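You operate a simulated robot arm through the tools that you are given. There is no shell and no other tool.

You are at the controls of a simulated robot arm. One attempt, no reset.

## Task
Grease bearings one and two with the strokes on the chart.
Fine: set the grease dial to each line in turn and back to shut at the end.
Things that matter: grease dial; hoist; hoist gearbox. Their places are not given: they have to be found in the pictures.

The check looks at the end state, three seconds after you hand in, the way a careful person would. Anything else that was tipped, shoved, dropped, spilled or broken makes it a failure.

## Robot
A 7-joint arm with a two-finger parallel gripper, fixed in place. Base frame: the origin is on the floor under the middle of its stand, x ahead of it, y to its left, z up. Readings come in m, degrees, newtons and seconds.
With the tool pointing down near the work surface it reaches from about 0.1 to 0.62 m from the base axis. Its first joint turns from -66.0 to 66.0 degrees. Payload 1.57 kg.
The tool frame sits at the grasp point between the pads (the TCP): z along the fingers, y along the line on which they close. The tips reach 0.03 m beyond it. The gripper opens to 0.08 m. The fingers are 0.017 m wide and 0.012 m thick; the gripper's body (0.04 by 0.082 m) begins 0.08 m behind the TCP.
Orientation is that of the tool frame in the base frame, as a unit quaternion [x, y, z, w]. With the fingers straight down and closing along the base's y, the tool's x points along the base's -x, its y along +y and its z along -z.

## Interface
- The arm moves only by the tool play_rows. Its argument "series" is a list of rows, each a list of 7 numbers: the finger opening in m, from 0 to 0.08, then the shift along the tool's x, y, z in units of 30 mm (1.0 is 30 mm), then the turn, a rotation vector about the tool's x, y, z in units of 4 degrees (1.0 is 4 degrees). In form: [[claw, tx, ty, tz, rx, ry, rz], ...]. A call has 1 to 20 rows; each row shifts and turns the commanded pose from where the row before left it, along the tool's axes as they then stand. A call with a number of a shift or a turn outside -1 to 1 is refused whole. Rows are played at 5 a second. More than 0.05 m and 8.6 degrees between two rows, or a gripper value outside its range, and nothing of the call is played. A pose out of reach is approached as far as the arm can. The call stops where the force on the tool passes 90 N (or 10 N more than at its start, if that is more) or the arm is blocked; 0.2 s more then pass. The fingers move at their own pace (about 0.072 m/s each) and stop on an object; they squeeze with about 30 N. The grip force told is the motor's: it shows also when the fingers shut on nothing. Time passes only in rows, and 0.2 s behind the last, so rows that do not move let the fingers close. The reply holds the time, the measured pose of the TCP, the force on the tool along the base axes, the opening and the grip force, in the units named above and with some noise, with the torque about the TCP (base axes, N m) and any sound that the robot's microphone picked up, and new pictures: "views" is both (left out), scene, wrist or none.
- Cameras (640 x 400 px; columns grow to the right, rows downward): "scene" is fixed at [0.0615, 0.4333, 1.4287]; the picture's right is [-0.73, -0.69, 0.00], its down [-0.36, 0.38, -0.85] and it looks along [0.59, -0.62, -0.53] (base axes); focal length 310 px, centre (320, 200). "wrist" rides on the gripper at [0.072, -0.007, -0.122] in the tool frame; the picture's right is [0.09, 1.00, 0.00], its down [-0.84, 0.08, -0.54] and it looks along [-0.54, 0.05, 0.84] (tool axes); focal length 238 px, centre (320, 200).
- locate(camera, pixels): for up to 12 pixels [column, row] of the newest picture of that camera ("zoom" is the newest enlarged one), the place [x, y, z] in the base frame of the surface seen there, good to about 0.002 m. The clock stands still meanwhile.
- enlarge(camera, box): a new picture of the part [left, top, right, bottom] of that camera's present view, enlarged. The clock stands still meanwhile.
- finish_job(): hands the job in; it is judged then, once.

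Open the gripper and draw the arm clear of the work before you hand the job in, unless the task says otherwise.

The tools are called after "Call:" by a JSON object that holds its "name" and its "arguments". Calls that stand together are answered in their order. play_rows: Moves the arm, as the interface text tells. Its arguments: {"type":"object","properties":{"series":{"type":"array","items":{"type":"array","items":{"type":"number"}}},"views":{"type":"string","enum":["both","scene","wrist","none"]}},"required":["series"]} The other tools are called the same way: locate (camera, pixels) gives the place of the surface under pixels of a picture; enlarge (camera, box) takes an enlarged picture of a part of a camera's view; finish_job () hands the job in.

At the start:

```text
t: 0.0
tcp_pos: [0.3085, 0.0722, 1.2495]
tool_rot: [0.0, 1.0, 0.0, 0.001]
contact_force: [-0.7, -1.5, 0.0]
ft_torque: [0.03, 0.0, 0.03]
opening: 0.0802
finger_force: 0.0
```

scene: 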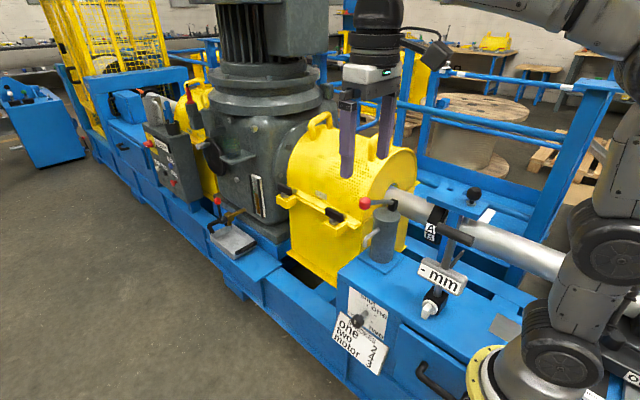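
wrist: 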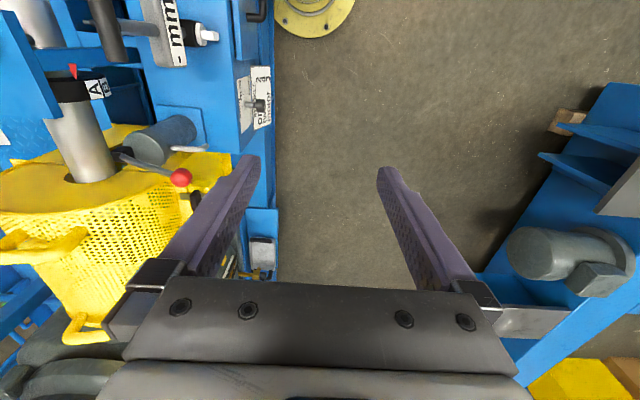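

The scene shows a chart near (362,340) reading "one 2, two 4, motor 3", with a knob near (358,320). I'll enlarge this area and the hoist controls.

Call:
{"name": "enlarge", "arguments": {"camera": "scene", "box": [310, 270, 430, 390]}}

Call:
{"name": "enlarge", "arguments": {"camera": "scene", "box": [130, 90, 290, 270]}}

Call:
{"name": "enlarge", "arguments": {"camera": "scene", "box": [330, 170, 510, 330]}}

Call:
{"name": "enlarge", "arguments": {"camera": "wrist", "box": [200, 40, 300, 140]}}

```text
3.33 times, centred on (370, 330) of scene
```

zoom: 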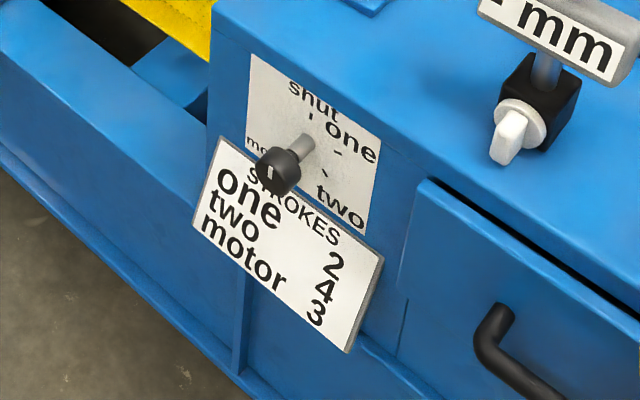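

```text
2.22 times, centred on (210, 180) of scene
```

zoom: 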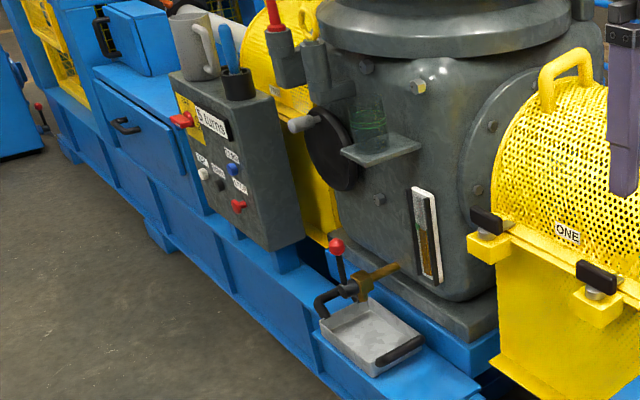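

```text
2.50 times, centred on (420, 250) of scene
```

zoom: 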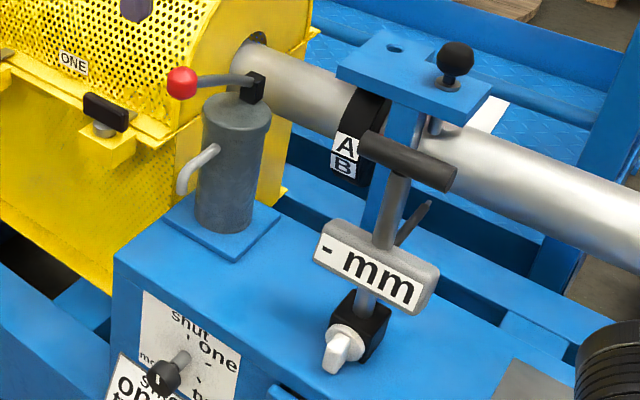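

```text
4.00 times, centred on (250, 90) of wrist
```

zoom: 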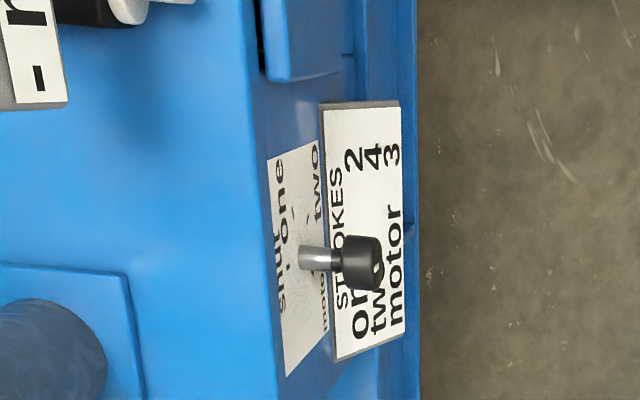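

The chart: one = 2 strokes, two = 4 strokes. The pump seems to be the grey cylinder with the red-ball lever at (365,203), and the dial's knob is at (358,320). I'll locate key points.

Call:
{"name": "locate", "arguments": {"camera": "scene", "pixels": [[357, 321], [366, 314], [365, 203], [378, 202], [390, 203], [394, 205], [384, 225], [370, 240], [382, 262], [350, 290], [385, 310], [360, 345]]}}

Call:
{"name": "locate", "arguments": {"camera": "wrist", "pixels": [[180, 178], [160, 168], [130, 158], [260, 105], [249, 104], [244, 120], [242, 80], [160, 140], [200, 140], [240, 30], [262, 80], [210, 35]]}}

Call:
{"name": "enlarge", "arguments": {"camera": "scene", "box": [340, 170, 420, 290]}}

Call:
{"name": "enlarge", "arguments": {"camera": "wrist", "box": [80, 70, 240, 230]}}

```text
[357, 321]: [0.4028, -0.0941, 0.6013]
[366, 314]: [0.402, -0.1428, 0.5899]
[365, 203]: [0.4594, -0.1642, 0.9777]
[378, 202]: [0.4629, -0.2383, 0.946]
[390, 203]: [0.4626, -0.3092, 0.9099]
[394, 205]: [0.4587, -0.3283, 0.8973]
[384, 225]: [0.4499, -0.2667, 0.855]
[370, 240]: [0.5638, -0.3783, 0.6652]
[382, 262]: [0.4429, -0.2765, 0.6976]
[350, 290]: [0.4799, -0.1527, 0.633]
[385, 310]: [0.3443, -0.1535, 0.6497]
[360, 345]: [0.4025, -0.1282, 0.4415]
```

```text
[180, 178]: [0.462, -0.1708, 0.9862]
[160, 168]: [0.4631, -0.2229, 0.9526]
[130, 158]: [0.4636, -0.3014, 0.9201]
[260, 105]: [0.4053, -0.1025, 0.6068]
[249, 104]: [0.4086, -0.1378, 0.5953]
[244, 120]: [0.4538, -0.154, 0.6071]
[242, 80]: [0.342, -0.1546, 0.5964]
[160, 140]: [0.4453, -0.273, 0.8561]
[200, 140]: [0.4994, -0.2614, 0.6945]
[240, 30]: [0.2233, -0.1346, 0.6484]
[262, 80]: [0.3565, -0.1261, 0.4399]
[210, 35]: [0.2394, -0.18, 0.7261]
```

```text
3.33 times, centred on (380, 230) of scene
```

zoom: 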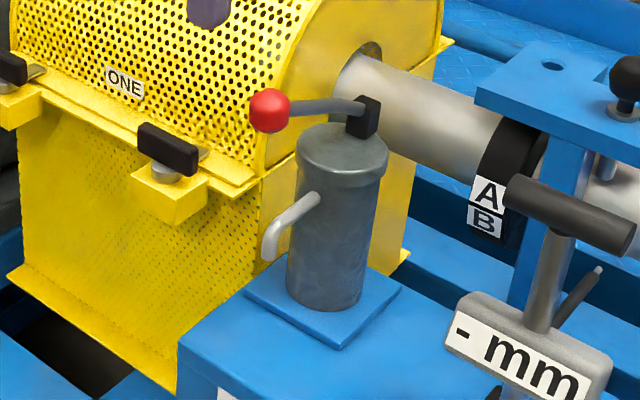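

```text
2.50 times, centred on (160, 150) of wrist
```

zoom: 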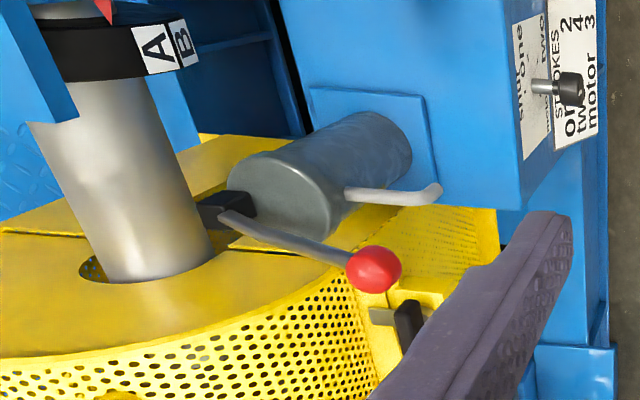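

The pump lever pivots near (0.46,-0.33,0.90) with the ball near (0.46,-0.18,0.97); the dial plate is at y≈-0.155 with the knob tip at y≈-0.094. I'll zoom in tightly on the dial to read marks, and on the robot base region for clearance.

Call:
{"name": "enlarge", "arguments": {"camera": "scene", "box": [342, 286, 392, 336]}}

Call:
{"name": "enlarge", "arguments": {"camera": "wrist", "box": [235, 60, 285, 130]}}

Call:
{"name": "enlarge", "arguments": {"camera": "scene", "box": [440, 240, 640, 400]}}

Call:
{"name": "locate", "arguments": {"camera": "scene", "pixels": [[480, 370], [500, 350], [435, 380], [500, 390], [430, 310], [440, 272], [456, 235], [560, 255], [475, 195], [400, 330], [610, 85], [545, 200]]}}

```text
8.00 times, centred on (367, 311) of scene
```

zoom: 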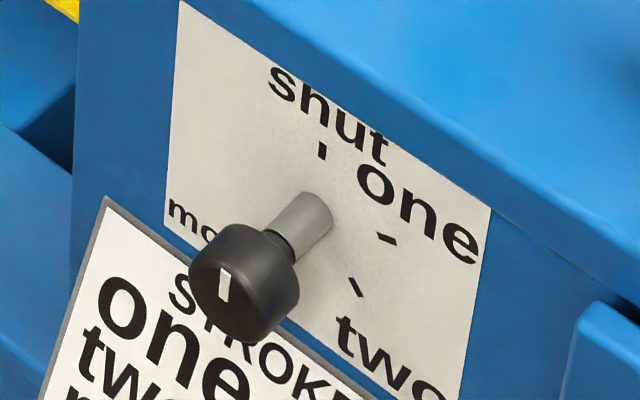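

```text
5.71 times, centred on (260, 95) of wrist
```

zoom: 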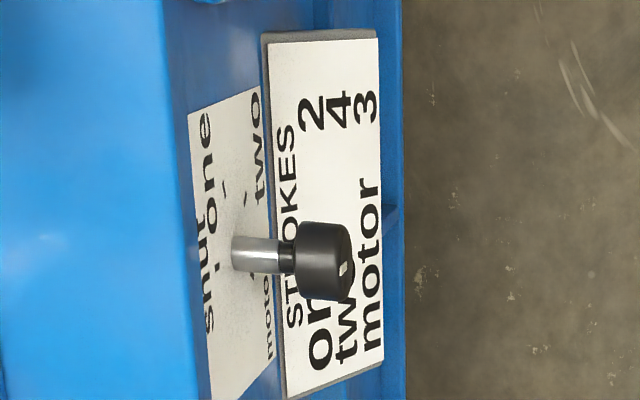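

```text
2.50 times, centred on (540, 320) of scene
```

zoom: 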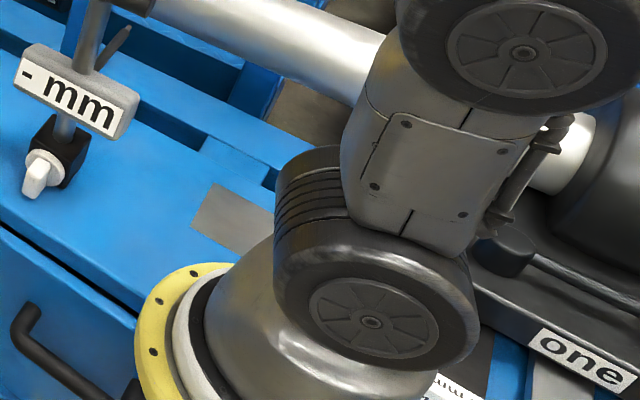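

```text
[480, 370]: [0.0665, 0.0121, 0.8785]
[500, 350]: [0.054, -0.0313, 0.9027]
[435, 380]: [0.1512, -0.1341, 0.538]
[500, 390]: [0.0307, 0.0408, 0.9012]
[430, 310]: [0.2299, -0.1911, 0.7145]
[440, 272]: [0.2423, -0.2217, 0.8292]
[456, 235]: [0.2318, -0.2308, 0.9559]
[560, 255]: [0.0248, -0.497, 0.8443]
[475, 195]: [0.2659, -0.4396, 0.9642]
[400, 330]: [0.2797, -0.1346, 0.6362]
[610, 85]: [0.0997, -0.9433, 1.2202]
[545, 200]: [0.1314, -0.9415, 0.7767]
```

I'll locate the tick marks (shut, one, two) and the stem on the dial plate to work out the dial angles.

Call:
{"name": "locate", "arguments": {"camera": "scene", "pixels": [[367.25, 304.75], [375.4, 315.9], [371.6, 321.9], [366, 312], [369, 307], [361, 316.5], [355, 322], [349.5, 287], [387.5, 312], [348, 313.5], [356, 318], [358, 328]]}}

Call:
{"name": "locate", "arguments": {"camera": "wrist", "pixels": [[241, 106], [243, 93], [247, 94.5], [245, 105], [250, 105], [256, 105], [259, 105], [260, 100], [264, 107], [263.5, 104], [258, 111], [244, 75]]}}

```text
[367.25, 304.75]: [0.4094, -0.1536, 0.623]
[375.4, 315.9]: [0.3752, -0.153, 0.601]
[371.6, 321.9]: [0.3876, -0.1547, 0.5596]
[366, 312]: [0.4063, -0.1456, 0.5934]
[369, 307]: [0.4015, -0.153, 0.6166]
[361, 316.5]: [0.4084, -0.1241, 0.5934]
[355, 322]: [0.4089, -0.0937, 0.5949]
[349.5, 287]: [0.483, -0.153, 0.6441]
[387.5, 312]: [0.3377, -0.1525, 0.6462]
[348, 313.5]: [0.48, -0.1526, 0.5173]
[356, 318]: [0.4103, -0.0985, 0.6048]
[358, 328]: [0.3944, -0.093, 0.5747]
```

```text
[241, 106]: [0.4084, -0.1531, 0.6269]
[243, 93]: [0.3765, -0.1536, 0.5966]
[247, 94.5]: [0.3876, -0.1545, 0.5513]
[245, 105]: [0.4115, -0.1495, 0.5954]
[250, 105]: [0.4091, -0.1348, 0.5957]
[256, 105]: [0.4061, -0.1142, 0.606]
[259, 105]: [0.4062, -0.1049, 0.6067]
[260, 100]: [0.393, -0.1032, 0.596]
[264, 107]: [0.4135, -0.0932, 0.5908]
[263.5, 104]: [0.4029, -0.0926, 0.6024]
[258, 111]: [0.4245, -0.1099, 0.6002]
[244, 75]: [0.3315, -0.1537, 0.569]
```

Tick geometry gives an axis near x=0.409, z=0.588 with "one" about 73° clockwise (seen from front) and "two" about 147°. Next I check obstacles: chart edges, cage latch, and the blue item at the right of the wrist picture.

Call:
{"name": "locate", "arguments": {"camera": "scene", "pixels": [[341, 312], [339, 322], [366, 332], [384, 344], [333, 340], [376, 372], [334, 213], [325, 215], [350, 225], [394, 198], [400, 240], [366, 236]]}}

Call:
{"name": "locate", "arguments": {"camera": "wrist", "pixels": [[530, 250], [600, 120], [560, 160], [630, 200], [500, 290], [570, 120], [315, 10], [190, 200], [180, 165], [176, 180], [184, 188], [205, 205]]}}

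```text
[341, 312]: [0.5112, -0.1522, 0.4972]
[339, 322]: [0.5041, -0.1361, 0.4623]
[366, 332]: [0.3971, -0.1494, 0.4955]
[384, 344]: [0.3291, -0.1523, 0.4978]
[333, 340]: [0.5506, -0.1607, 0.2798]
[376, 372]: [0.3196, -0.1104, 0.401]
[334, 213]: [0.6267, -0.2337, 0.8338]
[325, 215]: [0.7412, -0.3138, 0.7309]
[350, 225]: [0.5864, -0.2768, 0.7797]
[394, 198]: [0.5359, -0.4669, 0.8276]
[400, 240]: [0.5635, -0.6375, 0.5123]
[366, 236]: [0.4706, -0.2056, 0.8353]
```

```text
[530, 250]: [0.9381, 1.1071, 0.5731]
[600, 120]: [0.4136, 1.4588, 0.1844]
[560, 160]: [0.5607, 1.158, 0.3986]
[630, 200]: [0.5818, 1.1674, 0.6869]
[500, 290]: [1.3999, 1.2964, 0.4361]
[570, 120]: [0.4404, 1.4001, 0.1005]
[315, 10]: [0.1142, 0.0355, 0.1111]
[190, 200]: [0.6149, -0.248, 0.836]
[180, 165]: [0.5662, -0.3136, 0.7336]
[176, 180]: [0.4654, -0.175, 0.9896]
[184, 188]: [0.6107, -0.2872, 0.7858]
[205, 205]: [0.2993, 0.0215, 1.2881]
```

The chart's top edge is at z≈0.497, well below the knob (z≈0.588), so a horizontal approach along -y is clear. I'll start with a partial turn about tool x (toward pointing at -y) to verify signs.

Call:
{"name": "play_rows", "arguments": {"series": [[0.08, 0, 0, 0, 1, 0, 0], [0.08, 0, 0, 0, 1, 0, 0], [0.08, 0, 0, 0, 1, 0, 0], [0.08, 0, 0, 0, 1, 0, 0], [0.08, 0, 0, 0, 1, 0, 0]], "views": "scene"}}

```text
t: 1.2
tcp_pos: [0.3096, 0.0731, 1.2496]
tool_rot: [0.0, 0.985, -0.174, 0.0]
contact_force: [0.3, -0.5, -0.7]
ft_torque: [0.02, -0.02, 0.0]
opening: 0.0798
finger_force: 0.2
```

scene: 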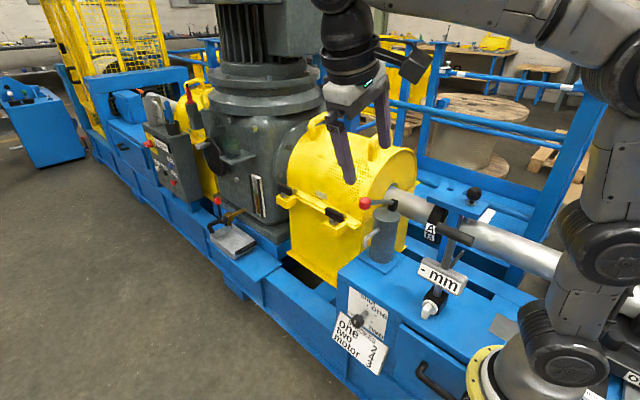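

Signs are right: the tool now tilts toward -y. I continue the turn to 90° and shift x to about 0.409, staying high above the work.

Call:
{"name": "play_rows", "arguments": {"series": [[0.08, -0.185, 0, 0, 1, 0, 0], [0.08, -0.185, 0, 0, 1, 0, 0], [0.08, -0.185, 0, 0, 1, 0, 0], [0.08, -0.185, 0, 0, 1, 0, 0], [0.08, -0.185, 0, 0, 1, 0, 0], [0.08, -0.185, 0, 0, 1, 0, 0], [0.08, -0.185, 0, 0, 1, 0, 0], [0.08, -0.185, 0, 0, 1, 0, 0], [0.08, -0.185, 0, 0, 1, 0, 0], [0.08, -0.185, 0, 0, 1, 0, 0], [0.08, -0.185, 0, 0, 1, 0, 0], [0.08, -0.185, 0, 0, 1, 0, 0], [0.08, -0.185, 0, 0, 1, 0, 0], [0.08, -0.185, 0, 0, 1, 0, 0], [0.08, -0.185, 0, 0, 1, 0, 0], [0.08, -0.185, 0, 0, 1, 0, 0], [0.08, -0.185, 0, 0, 1, 0, 0], [0.08, -0.185, 0, 0, 0.5, 0, 0]], "views": "both"}}

```text
t: 5.0
tcp_pos: [0.3874, 0.0316, 1.1886]
tool_rot: [0.0, 0.732, -0.681, 0.0]
contact_force: [-0.1, 0.0, 0.0]
ft_torque: [0.01, 0.02, 0.02]
opening: 0.0798
finger_force: 0.0
out of reach, approached as far as the arm can: row 8, 9, 10, 11, 12, 13, 14, 15, 16, 17
```

scene: 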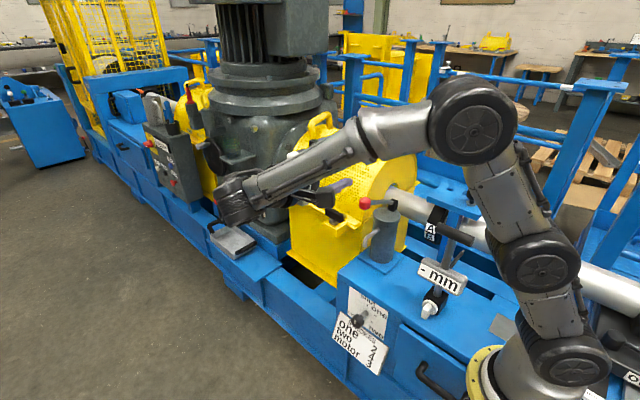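
wrist: 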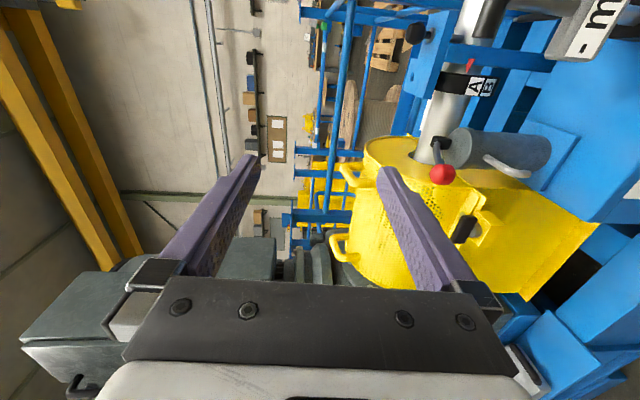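

The arm hit a reach limit at about 86° tilt at z≈1.19, with the elbow at (475,120) and the wrist at (237,200). I'll locate the arm's joints to understand its geometry before choosing a grasp orientation for the dial.

Call:
{"name": "locate", "arguments": {"camera": "scene", "pixels": [[567, 362], [545, 270], [475, 122], [560, 300], [510, 200], [400, 130], [300, 175], [232, 205], [245, 185], [335, 190], [520, 340], [310, 195]]}}

Call:
{"name": "enlarge", "arguments": {"camera": "scene", "box": [190, 60, 620, 400]}}

```text
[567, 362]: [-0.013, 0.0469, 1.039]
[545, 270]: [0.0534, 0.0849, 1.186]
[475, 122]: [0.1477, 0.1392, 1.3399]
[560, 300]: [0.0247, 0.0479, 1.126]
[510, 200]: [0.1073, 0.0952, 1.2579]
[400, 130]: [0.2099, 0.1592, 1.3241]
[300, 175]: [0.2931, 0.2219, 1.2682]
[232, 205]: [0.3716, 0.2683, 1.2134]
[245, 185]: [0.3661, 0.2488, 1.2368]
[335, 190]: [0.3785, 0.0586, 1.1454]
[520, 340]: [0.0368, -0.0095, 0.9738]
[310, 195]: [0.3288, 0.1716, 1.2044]
```

```text
1.18 times, centred on (405, 230) of scene
```

zoom: 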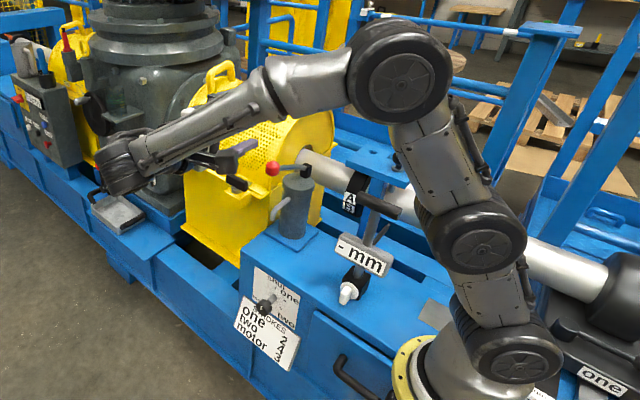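

The joint geometry suggests the limit here is the wrist bend (~117°); lower down the forearm slopes so the horizontal tool should be reachable. I lower along tool y (base -z), well in front of the box at y≈0.05.

Call:
{"name": "play_rows", "arguments": {"series": [[0.08, 0, 1, 0, 0, 0, 0], [0.08, 0, 1, 0, 0, 0, 0], [0.08, 0, 1, 0, 0, 0, 0], [0.08, 0, 1, 0, 0, 0, 0], [0.08, 0, 1, 0, 0, 0, 0], [0.08, 0, 1, 0, 0, 0, 0], [0.08, 0, 1, 0, 0, 0, 0], [0.08, 0, 1, 0, 0, 0, 0]], "views": "both"}}

```text
t: 6.8
tcp_pos: [0.3899, 0.0487, 0.9504]
tool_rot: [0.0, 0.732, -0.682, 0.0]
contact_force: [-0.4, -0.5, -0.8]
ft_torque: [-0.01, 0.0, -0.02]
opening: 0.08
finger_force: 0.1
```

scene: 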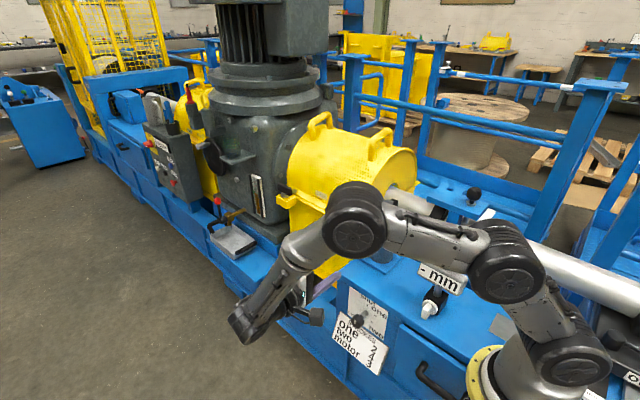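
wrist: 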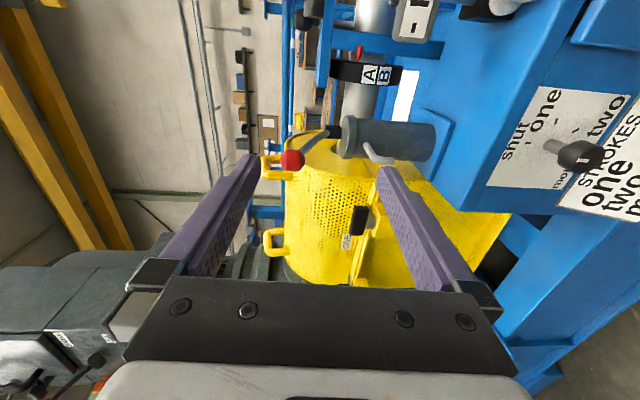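

The arm now tracks (θ≈86°, at z=0.95) and the wrist view shows the dial near (578,155). I'll enlarge the dial here to measure the ticks better.

Call:
{"name": "enlarge", "arguments": {"camera": "wrist", "box": [480, 70, 640, 230]}}

```text
2.50 times, centred on (560, 150) of wrist
```

zoom: 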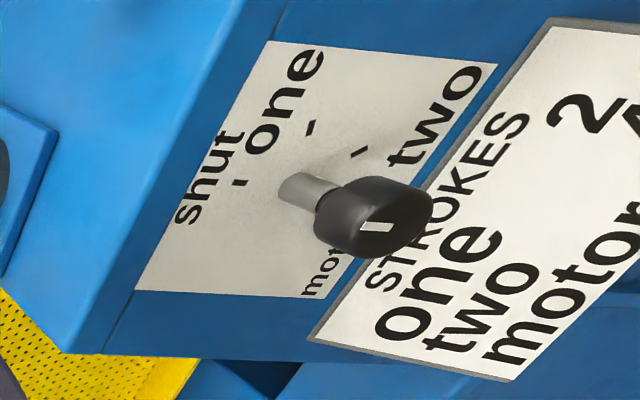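

I'll locate ticks, plate corners and knob face marks in this zoom.

Call:
{"name": "locate", "arguments": {"camera": "zoom", "pixels": [[240, 183], [311, 128], [359, 153], [268, 45], [490, 67], [141, 287], [303, 294], [363, 227], [390, 227], [340, 180], [425, 195], [380, 250]]}}

Call:
{"name": "locate", "arguments": {"camera": "zoom", "pixels": [[292, 185], [300, 205], [310, 190], [330, 200], [320, 240], [400, 180], [376, 227], [402, 227], [430, 200], [345, 245], [350, 250], [370, 200]]}}

```text
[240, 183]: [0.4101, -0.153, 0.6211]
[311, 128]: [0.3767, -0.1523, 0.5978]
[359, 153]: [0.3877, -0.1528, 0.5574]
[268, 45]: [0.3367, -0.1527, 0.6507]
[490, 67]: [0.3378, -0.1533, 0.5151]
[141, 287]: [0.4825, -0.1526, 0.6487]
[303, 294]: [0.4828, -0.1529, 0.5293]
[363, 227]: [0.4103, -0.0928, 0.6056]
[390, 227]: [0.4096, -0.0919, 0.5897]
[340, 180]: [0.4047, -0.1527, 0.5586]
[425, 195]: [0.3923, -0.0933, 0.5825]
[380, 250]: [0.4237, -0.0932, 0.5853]
```

```text
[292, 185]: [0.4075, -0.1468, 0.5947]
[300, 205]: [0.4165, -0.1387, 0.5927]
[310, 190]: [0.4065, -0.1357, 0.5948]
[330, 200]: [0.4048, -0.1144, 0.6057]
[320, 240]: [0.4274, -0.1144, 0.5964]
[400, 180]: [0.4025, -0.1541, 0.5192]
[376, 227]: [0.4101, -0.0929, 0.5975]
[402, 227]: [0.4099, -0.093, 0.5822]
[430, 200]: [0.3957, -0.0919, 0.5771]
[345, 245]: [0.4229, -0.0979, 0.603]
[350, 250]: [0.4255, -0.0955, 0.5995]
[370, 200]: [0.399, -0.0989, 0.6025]
```

Refined dial: axis at (0.410, 0.586), "one" ≈ 70° and "two" ≈ 141° clockwise from "shut". I level the tool to 90° and go down to the knob's height, staying at y≈0.05.

Call:
{"name": "play_rows", "arguments": {"series": [[0.08, 0, 0, 0, 1, 0, 0], [0.08, -0.0515, 0.936, 0, 0, 0, 0], [0.08, -0.0515, 0.936, 0, 0, 0, 0], [0.08, -0.0515, 0.936, 0, 0, 0, 0], [0.08, -0.0515, 0.936, 0, 0, 0, 0], [0.08, -0.0515, 0.936, 0, 0, 0, 0], [0.08, -0.0515, 0.936, 0, 0, 0, 0], [0.08, -0.0515, 0.936, 0, 0, 0, 0], [0.08, -0.0515, 0.936, 0, 0, 0, 0], [0.08, -0.0515, 0.936, 0, 0, 0, 0], [0.08, -0.0515, 0.936, 0, 0, 0, 0], [0.08, -0.0515, 0.936, 0, 0, 0, 0], [0.08, -0.0515, 0.936, 0, 0, 0, 0], [0.08, -0.0515, 0.936, 0, 0, 0, 0]], "views": "both"}}

```text
t: 9.8
tcp_pos: [0.4063, 0.0484, 0.5847]
tool_rot: [0.0, -0.707, 0.707, 0.0]
contact_force: [-0.4, 0.2, 0.4]
ft_torque: [0.0, -0.03, -0.01]
opening: 0.0801
finger_force: 0.0
```

scene: 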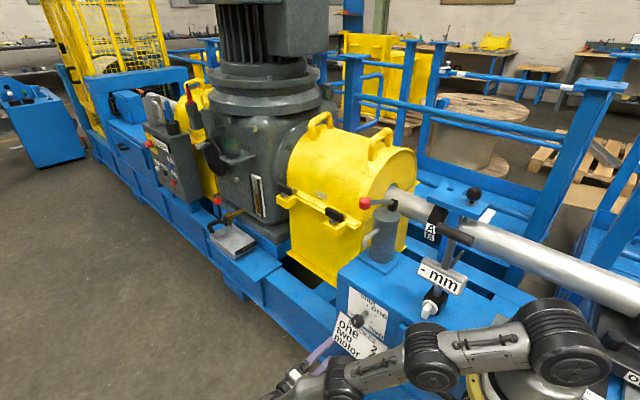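
wrist: 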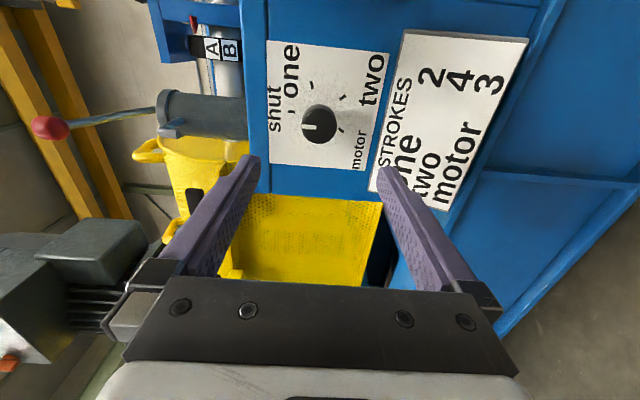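

The tool is horizontal at the knob's height and the wrist view shows the dial clearly at (318,122). I'll enlarge and measure it.

Call:
{"name": "enlarge", "arguments": {"camera": "wrist", "box": [260, 80, 400, 170]}}

```text
4.44 times, centred on (330, 125) of wrist
```

zoom: 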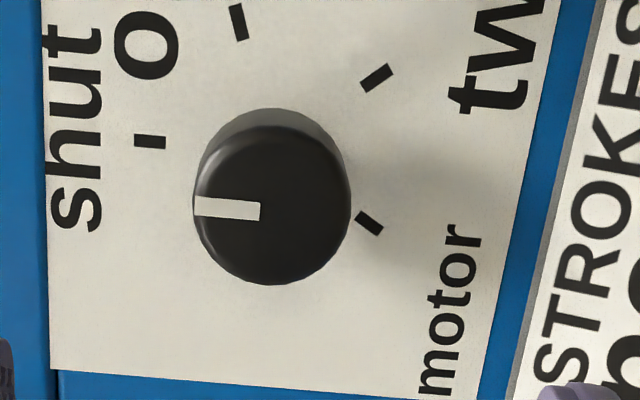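

Call:
{"name": "locate", "arguments": {"camera": "zoom", "pixels": [[150, 142], [239, 22], [377, 77], [369, 223], [198, 207], [258, 211], [272, 283], [193, 190], [345, 215], [270, 130], [270, 210], [340, 170]]}}

```text
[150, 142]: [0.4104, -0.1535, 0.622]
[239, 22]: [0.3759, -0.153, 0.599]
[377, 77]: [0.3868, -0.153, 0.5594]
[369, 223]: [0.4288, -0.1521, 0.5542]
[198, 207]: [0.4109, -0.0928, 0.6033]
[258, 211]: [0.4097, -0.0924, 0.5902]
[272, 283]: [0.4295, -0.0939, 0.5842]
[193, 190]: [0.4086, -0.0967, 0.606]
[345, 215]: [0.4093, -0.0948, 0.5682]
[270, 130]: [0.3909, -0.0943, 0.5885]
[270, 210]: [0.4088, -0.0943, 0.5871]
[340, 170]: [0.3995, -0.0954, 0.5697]
```

All four ticks fit 0/70/140/210° with the axis at (0.4095, 0.586); the knob is ≈38 mm wide with its face at y=-0.093. I'll centre the tool, pre-roll -35°, and advance so the pads straddle the knob (TCP y≈-0.088).

Call:
{"name": "play_rows", "arguments": {"series": [[0.08, -0.12, -0.05, 0, 0, 0, 0], [0.08, 0, 0, 0, 0, 0, -1], [0.08, 0, 0, 0, 0, 0, -1], [0.08, 0, 0, 0, 0, 0, -1], [0.08, 0, 0, 0, 0, 0, -1], [0.08, 0, 0, 0, 0, 0, -1], [0.08, 0, 0, 0, 0, 0, -1], [0.08, 0, 0, 0, 0, 0, -1], [0.08, 0, 0, 0, 0, 0, -1], [0.08, 0, 0, 0, 0, 0, -0.75], [0.08, 0, 0, 0.8, 0, 0, 0], [0.08, 0, 0, 0.8, 0, 0, 0], [0.08, 0, 0, 0.8, 0, 0, 0], [0.08, 0, 0, 0, 0, 0, 0]], "views": "both"}}

```text
t: 12.8
tcp_pos: [0.4111, -0.0248, 0.5869]
tool_rot: [0.213, -0.674, 0.675, 0.212]
contact_force: [-0.6, -0.2, -0.1]
ft_torque: [0.03, -0.01, 0.0]
opening: 0.0801
finger_force: 0.0
```

scene: 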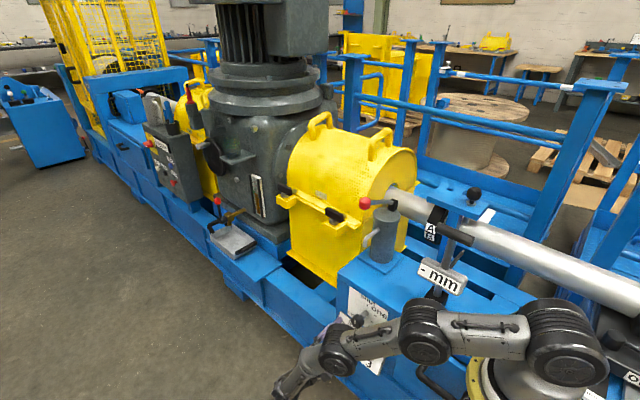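
wrist: 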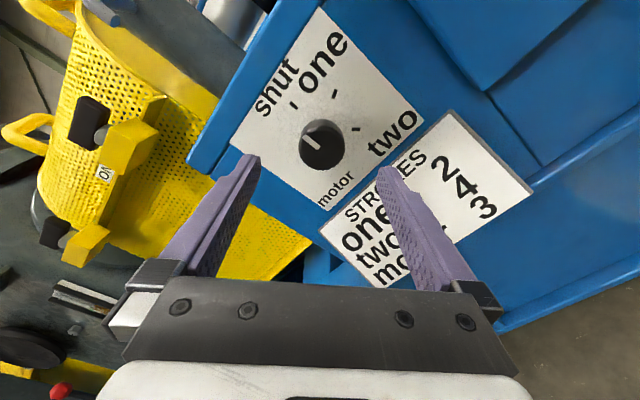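

The fingers straddle the knob nicely (knob at (320,145), between the finger tips). I check the elbow clearance then advance the last 63 mm and close.

Call:
{"name": "locate", "arguments": {"camera": "scene", "pixels": [[427, 335], [405, 330], [440, 315], [340, 350], [570, 355], [480, 320]]}}

Call:
{"name": "play_rows", "arguments": {"series": [[0.08, 0, 0, 0.7, 0, 0, 0], [0.08, 0, 0, 0.7, 0, 0, 0], [0.08, 0, 0, 0.7, 0, 0, 0], [0.08, 0, 0, 0, 0, 0, 0]], "views": "both"}}

```text
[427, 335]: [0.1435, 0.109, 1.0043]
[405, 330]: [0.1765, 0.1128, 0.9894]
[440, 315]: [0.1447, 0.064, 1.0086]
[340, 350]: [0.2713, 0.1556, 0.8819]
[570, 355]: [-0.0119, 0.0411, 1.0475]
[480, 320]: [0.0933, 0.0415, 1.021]
```

```text
t: 13.8
tcp_pos: [0.4105, -0.0863, 0.5867]
tool_rot: [-0.212, 0.675, -0.674, -0.213]
contact_force: [-0.7, -0.1, -0.5]
ft_torque: [0.01, 0.04, -0.04]
opening: 0.0801
finger_force: 0.0
```

scene: 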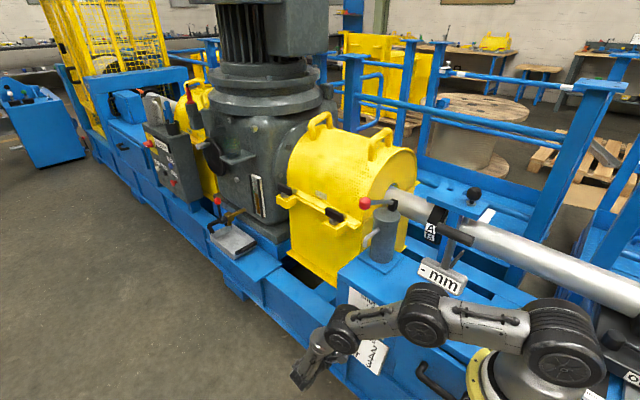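
wrist: 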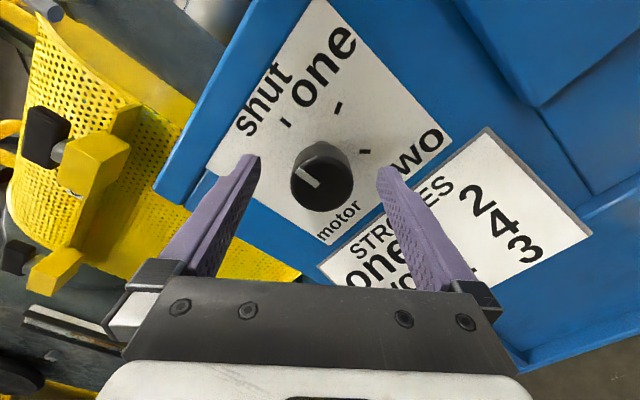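

The knob at (322,177) sits between the pads. Close gently onto it and check.

Call:
{"name": "play_rows", "arguments": {"series": [[0.02, 0, 0, 0, 0, 0, 0], [0.02, 0, 0, 0, 0, 0, 0], [0.02, 0, 0, 0, 0, 0, 0], [0.02, 0, 0, 0, 0, 0, 0]], "views": "wrist"}}

```text
t: 14.8
tcp_pos: [0.409, -0.0875, 0.5853]
tool_rot: [-0.214, 0.675, -0.674, -0.213]
contact_force: [-1.9, 0.4, -11.4]
ft_torque: [-0.24, 0.01, 0.31]
opening: 0.039
finger_force: 44.3
```

wrist: 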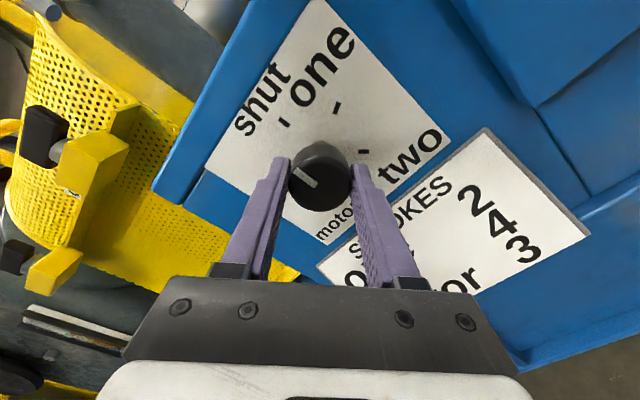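

Grip is solid (0.039 m). There's an 11 N sideways load from ~2 mm misalignment, so I shift ty +2 mm to relieve it, then roll +70° clockwise to "one".

Call:
{"name": "play_rows", "arguments": {"series": [[0.02, 0, 0.07, 0, 0, 0, 0], [0.02, 0, 0, 0, 0, 0, 1], [0.02, 0, 0, 0, 0, 0, 1], [0.02, 0, 0, 0, 0, 0, 1], [0.02, 0, 0, 0, 0, 0, 1]], "views": "wrist"}}

```text
t: 16.0
tcp_pos: [0.4109, -0.0858, 0.5849]
tool_rot: [0.114, -0.697, 0.698, 0.117]
contact_force: [-4.3, -3.3, 11.9]
ft_torque: [0.06, 0.02, -1.36]
opening: 0.0391
finger_force: 44.6
```

wrist: 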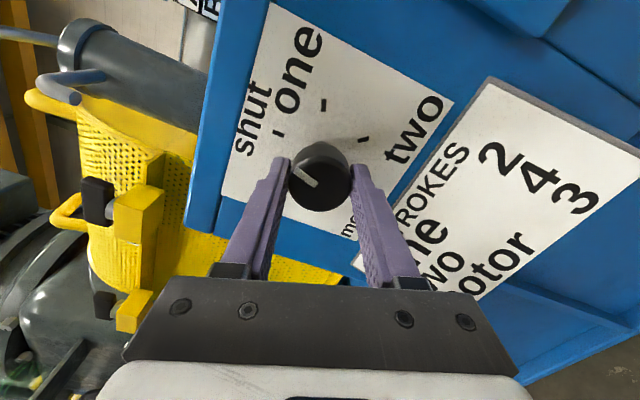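

The dial turns with the gripper (φ≈-19° now, mark fixed relative to the pads). I back off 1 mm of the correction to relieve the side load and continue the roll.

Call:
{"name": "play_rows", "arguments": {"series": [[0.02, 0, -0.035, 0, 0, 0, 1], [0.02, 0, 0, 0, 0, 0, 1], [0.02, 0, 0, 0, 0, 0, 1], [0.02, 0, 0, 0, 0, 0, 1], [0.02, 0, 0, 0, 0, 0, 1]], "views": "wrist"}}

```text
t: 17.2
tcp_pos: [0.4094, -0.0867, 0.5849]
tool_rot: [0.007, 0.707, -0.707, 0.008]
contact_force: [-8.2, 13.8, 11.3]
ft_torque: [0.35, 0.0, -1.05]
opening: 0.0397
finger_force: 44.6
```

wrist: 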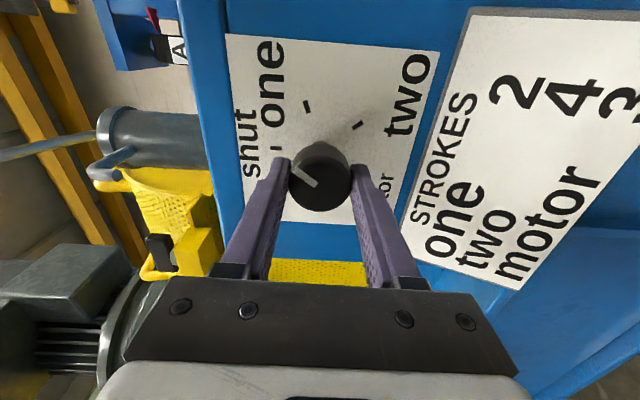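

Rolled to φ≈0 with modest loads (≤14 N). I apply small 1 mm relief shifts and continue to φ≈+20.

Call:
{"name": "play_rows", "arguments": {"series": [[0.02, 0.02, -0.03, -0.03, 0, 0, 1], [0.02, 0, 0, 0, 0, 0, 1], [0.02, 0, 0, 0, 0, 0, 1], [0.02, 0, 0, 0, 0, 0, 1], [0.02, 0, 0, 0, 0, 0, 1]], "views": "wrist"}}

```text
t: 18.4
tcp_pos: [0.4092, -0.0869, 0.5848]
tool_rot: [0.128, 0.696, -0.694, 0.129]
contact_force: [4.7, -2.4, -9.9]
ft_torque: [-0.83, 0.02, 1.07]
opening: 0.0395
finger_force: 44.4
```

wrist: 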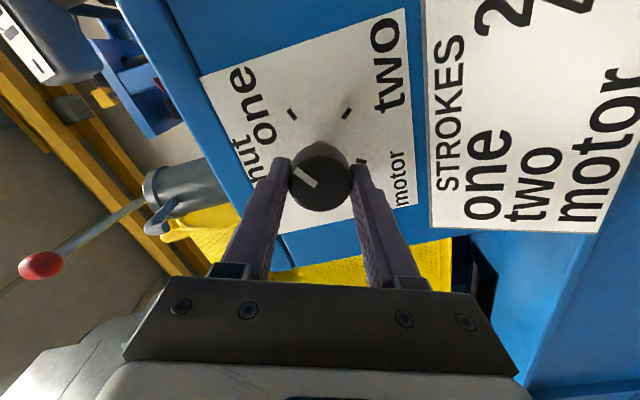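

φ≈+21° (56° turned, no slip visible). I turn the last 14° and hold.

Call:
{"name": "play_rows", "arguments": {"series": [[0.02, 0, 0.015, 0, 0, 0, 1], [0.02, 0, 0, 0, 0, 0, 1], [0.02, 0, 0, 0, 0, 0, 1], [0.02, 0, 0, 0, 0, 0, 0.5], [0.02, 0, 0, 0, 0, 0, 0]], "views": "wrist"}}

Call:
{"name": "enlarge", "arguments": {"camera": "wrist", "box": [220, 60, 420, 220]}}

```text
t: 19.6
tcp_pos: [0.4101, -0.0872, 0.5849]
tool_rot: [0.214, 0.675, -0.674, 0.213]
contact_force: [11.6, -11.9, -14.8]
ft_torque: [-0.43, 0.06, 0.11]
opening: 0.0394
finger_force: 44.6
```

wrist: 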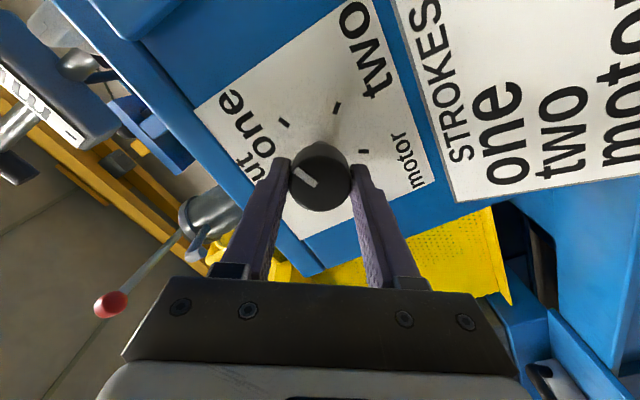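

```text
2.50 times, centred on (320, 140) of wrist
```

zoom: 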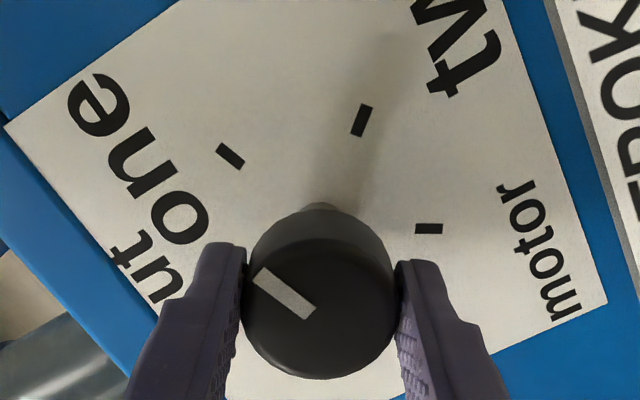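

The mark is parallel to the "one" tick. I locate its ends to measure the actual angle.

Call:
{"name": "locate", "arguments": {"camera": "zoom", "pixels": [[263, 274], [307, 313], [285, 293], [230, 156], [361, 120], [428, 229]]}}

```text
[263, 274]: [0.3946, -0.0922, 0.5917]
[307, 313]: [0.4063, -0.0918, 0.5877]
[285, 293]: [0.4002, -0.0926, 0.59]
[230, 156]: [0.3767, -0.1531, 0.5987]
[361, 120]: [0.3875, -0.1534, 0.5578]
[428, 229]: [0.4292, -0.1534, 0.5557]
```

The mark reads ≈71°, matching "one". I open the fingers and back straight out, then verify.

Call:
{"name": "play_rows", "arguments": {"series": [[0.08, 0, 0, 0, 0, 0, 0], [0.08, 0, 0, 0, 0, 0, 0], [0.08, 0, 0, 0, 0, 0, 0], [0.08, 0, 0, -0.8, 0, 0, 0], [0.08, 0, 0, -0.8, 0, 0, 0], [0.08, 0, 0, -0.8, 0, 0, 0], [0.08, 0, 0, -0.8, 0, 0, 0], [0.08, 0, 0, -0.8, 0, 0, 0]], "views": "both"}}

Call:
{"name": "enlarge", "arguments": {"camera": "wrist", "box": [240, 60, 400, 180]}}

```text
t: 21.4
tcp_pos: [0.4095, 0.0332, 0.5848]
tool_rot: [-0.213, -0.674, 0.674, -0.213]
contact_force: [0.0, -0.5, -1.6]
ft_torque: [-0.03, 0.0, 0.01]
opening: 0.08
finger_force: 0.0
```

scene: 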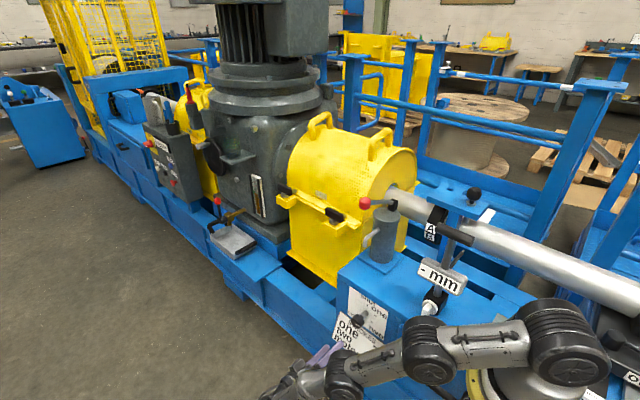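
wrist: 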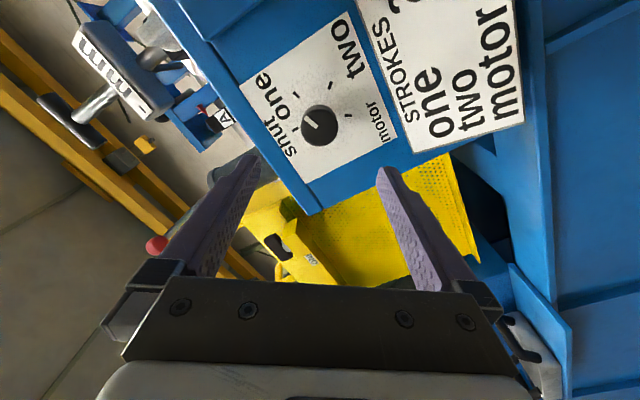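

```text
3.33 times, centred on (320, 120) of wrist
```

zoom: 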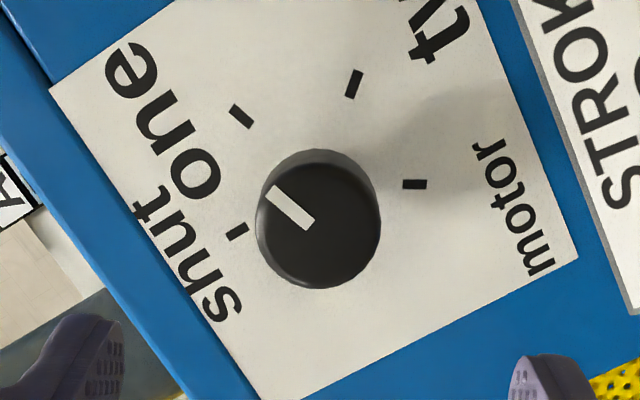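

The dial is on "one". I'll measure the mark and tick from this view for exactness.

Call:
{"name": "locate", "arguments": {"camera": "zoom", "pixels": [[272, 192], [308, 223], [232, 106], [251, 125], [270, 186], [303, 218], [276, 200], [312, 228]]}}

```text
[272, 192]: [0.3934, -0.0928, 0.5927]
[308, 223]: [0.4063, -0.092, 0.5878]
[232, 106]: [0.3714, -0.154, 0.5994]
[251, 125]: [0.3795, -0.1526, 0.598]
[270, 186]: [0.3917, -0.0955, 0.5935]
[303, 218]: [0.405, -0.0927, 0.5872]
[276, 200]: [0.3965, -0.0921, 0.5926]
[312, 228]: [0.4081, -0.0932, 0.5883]
```

Mark ≈69–70°: dial correctly on "one". Now I undo the roll and start rising while tilting the tool back toward pointing down, staying at y≈0.03 clear of everything.

Call:
{"name": "play_rows", "arguments": {"series": [[0.08, 0, 0, 0, 0, 0, -1], [0.08, 0, 0, 0, 0, 0, -1], [0.08, 0, 0, 0, 0, 0, -1], [0.08, 0, 0, 0, 0, 0, -1], [0.08, 0, 0, 0, 0, 0, -1], [0.08, 0, 0, 0, 0, 0, -1], [0.08, 0, 0, 0, 0, 0, -1], [0.08, 0, 0, 0, 0, 0, -1], [0.08, 0, 0, 0, 0, 0, -0.75], [0.08, 0, -0.8, 0, -1, 0, 0], [0.08, 0, -0.798, -0.056, -1, 0, 0], [0.08, 0, -0.792, -0.111, -1, 0, 0], [0.08, 0, -0.783, -0.166, -1, 0, 0], [0.08, 0, -0.769, -0.221, -1, 0, 0], [0.08, 0, -0.752, -0.274, -1, 0, 0], [0.08, 0, -0.731, -0.325, -1, 0, 0], [0.08, 0, -0.706, -0.376, -1, 0, 0], [0.08, 0, -0.678, -0.424, -1, 0, 0], [0.08, 0, -0.647, -0.47, -1, 0, 0], [0.08, 0, -0.613, -0.514, -1, 0, 0]], "views": "scene"}}

Call:
{"name": "play_rows", "arguments": {"series": [[0.08, 0, -0.575, -0.556, -1, 0, 0], [0.08, 0, -0.535, -0.595, -1, 0, 0], [0.08, 0, -0.493, -0.63, -1, 0, 0], [0.08, 0, -0.447, -0.663, -1, 0, 0], [0.08, 0, -0.4, -0.693, -1, 0, 0], [0.08, 0, -0.351, -0.719, -1, 0, 0], [0.08, 0, -0.3, -0.742, -1, 0, 0], [0.08, 0, -0.247, -0.761, -1, 0, 0], [0.08, 0, -0.194, -0.776, -1, 0, 0], [0.08, 0, -0.139, -0.788, -1, 0, 0], [0.08, 0, -0.084, -0.796, -1, 0, 0], [0.08, 0, -0.028, -0.8, -0.5, 0, 0]], "views": "both"}}

```text
t: 25.6
tcp_pos: [0.4083, 0.033, 0.8501]
tool_rot: [0.0, 0.921, -0.39, 0.0]
contact_force: [0.7, -0.2, -0.3]
ft_torque: [-0.02, 0.01, 0.01]
opening: 0.08
finger_force: 0.0
```

scene: 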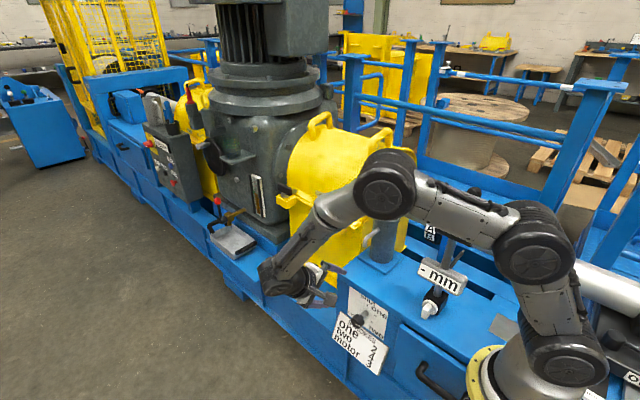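

```text
t: 28.2
tcp_pos: [0.4089, 0.0338, 1.138]
tool_rot: [-0.001, 1.0, -0.001, -0.001]
contact_force: [-0.1, 0.2, 0.4]
ft_torque: [0.0, 0.01, -0.01]
opening: 0.08
finger_force: 0.0
```

scene: 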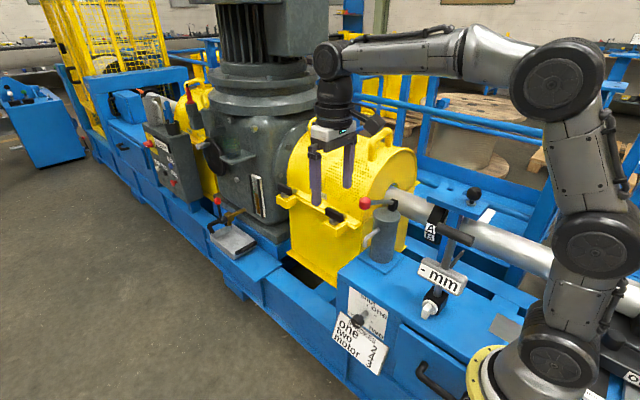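
wrist: 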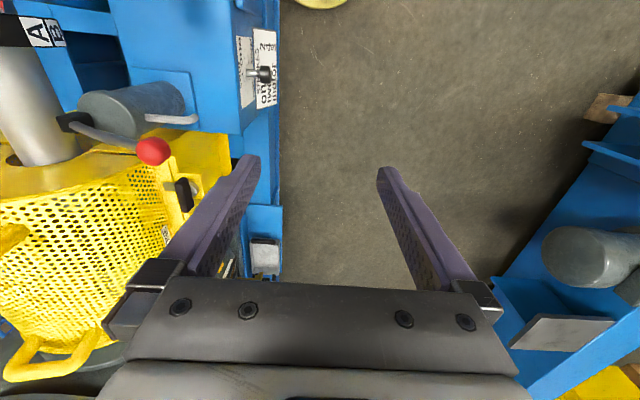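

Tool vertical at (0.409,0.034,1.138); the ball is at (153,151) in the wrist view. I roll +90° about the tool axis so the fingers close along base x (across the lever) with the camera on the front side.

Call:
{"name": "play_rows", "arguments": {"series": [[0.08, 0, 0, 0, 0, 0, 1], [0.08, 0, 0, 0, 0, 0, 1], [0.08, 0, 0, 0, 0, 0, 1], [0.08, 0, 0, 0, 0, 0, 1], [0.08, 0, 0, 0, 0, 0, 1], [0.08, 0, 0, 0, 0, 0, 1], [0.08, 0, 0, 0, 0, 0, 1], [0.08, 0, 0, 0, 0, 0, 1], [0.08, 0, 0, 0, 0, 0, 1], [0.08, 0, 0, 0, 0, 0, 1], [0.08, 0, 0, 0, 0, 0, 1], [0.08, 0, 0, 0, 0, 0, 1], [0.08, 0, 0, 0, 0, 0, 1], [0.08, 0, 0, 0, 0, 0, 1], [0.08, 0, 0, 0, 0, 0, 1], [0.08, 0, 0, 0, 0, 0, 1], [0.08, 0, 0, 0, 0, 0, 1], [0.08, 0, 0, 0, 0, 0, 1], [0.08, 0, 0, 0, 0, 0, 1], [0.08, 0, 0, 0, 0, 0, 1]], "views": "none"}}

Call:
{"name": "play_rows", "arguments": {"series": [[0.08, 0, 0, 0, 0, 0, 1], [0.08, 0, 0, 0, 0, 0, 1], [0.08, 0, 0, 0, 0, 0, 0.5]], "views": "both"}}

```text
t: 32.4
tcp_pos: [0.4094, 0.0332, 1.1373]
tool_rot: [0.644, 0.765, 0.001, 0.0]
contact_force: [0.3, 0.3, 0.6]
ft_torque: [0.01, -0.07, -0.02]
opening: 0.0801
finger_force: 0.1
```

```text
t: 33.2
tcp_pos: [0.4103, 0.0333, 1.1378]
tool_rot: [0.707, 0.707, 0.0, 0.0]
contact_force: [-0.1, 0.4, -0.6]
ft_torque: [0.01, 0.0, -0.01]
opening: 0.0799
finger_force: 0.1
```

scene: 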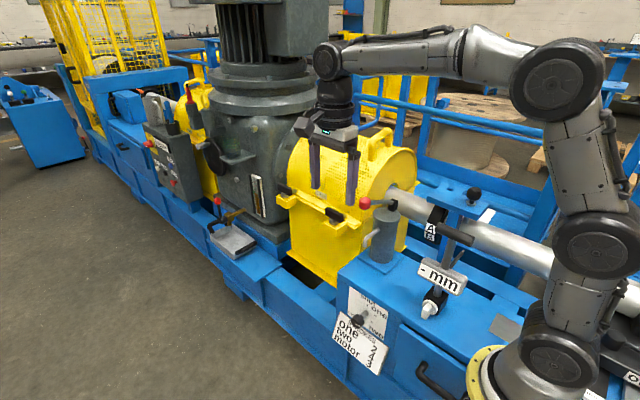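
wrist: 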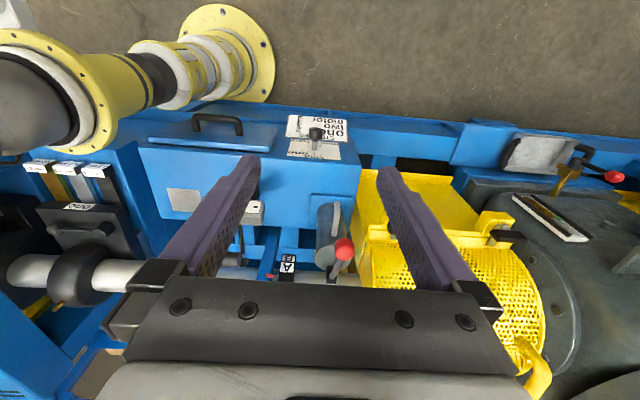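

Now tool x=+y, tool y=+x, tool z=down. Before moving over the ball I check the height of the cage and its handles near the ball.

Call:
{"name": "locate", "arguments": {"camera": "scene", "pixels": [[319, 115], [384, 132], [380, 150], [400, 160], [395, 190], [345, 195], [365, 203], [360, 180], [388, 200], [392, 204]]}}

Call:
{"name": "locate", "arguments": {"camera": "wrist", "pixels": [[344, 249], [340, 268], [334, 278], [360, 200], [450, 250], [535, 375], [510, 240], [330, 240], [288, 264], [252, 213]]}}

```text
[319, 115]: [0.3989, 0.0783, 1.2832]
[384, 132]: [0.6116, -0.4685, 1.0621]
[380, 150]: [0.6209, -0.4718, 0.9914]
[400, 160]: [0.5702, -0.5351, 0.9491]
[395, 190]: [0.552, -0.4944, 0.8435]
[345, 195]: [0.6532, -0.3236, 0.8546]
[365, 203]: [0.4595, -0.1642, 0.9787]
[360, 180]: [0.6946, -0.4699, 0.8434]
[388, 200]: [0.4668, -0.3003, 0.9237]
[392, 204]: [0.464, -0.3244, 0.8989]
```

```text
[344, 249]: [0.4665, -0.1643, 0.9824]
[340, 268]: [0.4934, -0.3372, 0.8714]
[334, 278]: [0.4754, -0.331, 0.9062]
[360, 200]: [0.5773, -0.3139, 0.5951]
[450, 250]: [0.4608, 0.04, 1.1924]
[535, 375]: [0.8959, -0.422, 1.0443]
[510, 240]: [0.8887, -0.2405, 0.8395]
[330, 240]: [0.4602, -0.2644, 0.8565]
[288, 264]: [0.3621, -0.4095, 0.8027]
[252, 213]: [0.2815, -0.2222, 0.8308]
```

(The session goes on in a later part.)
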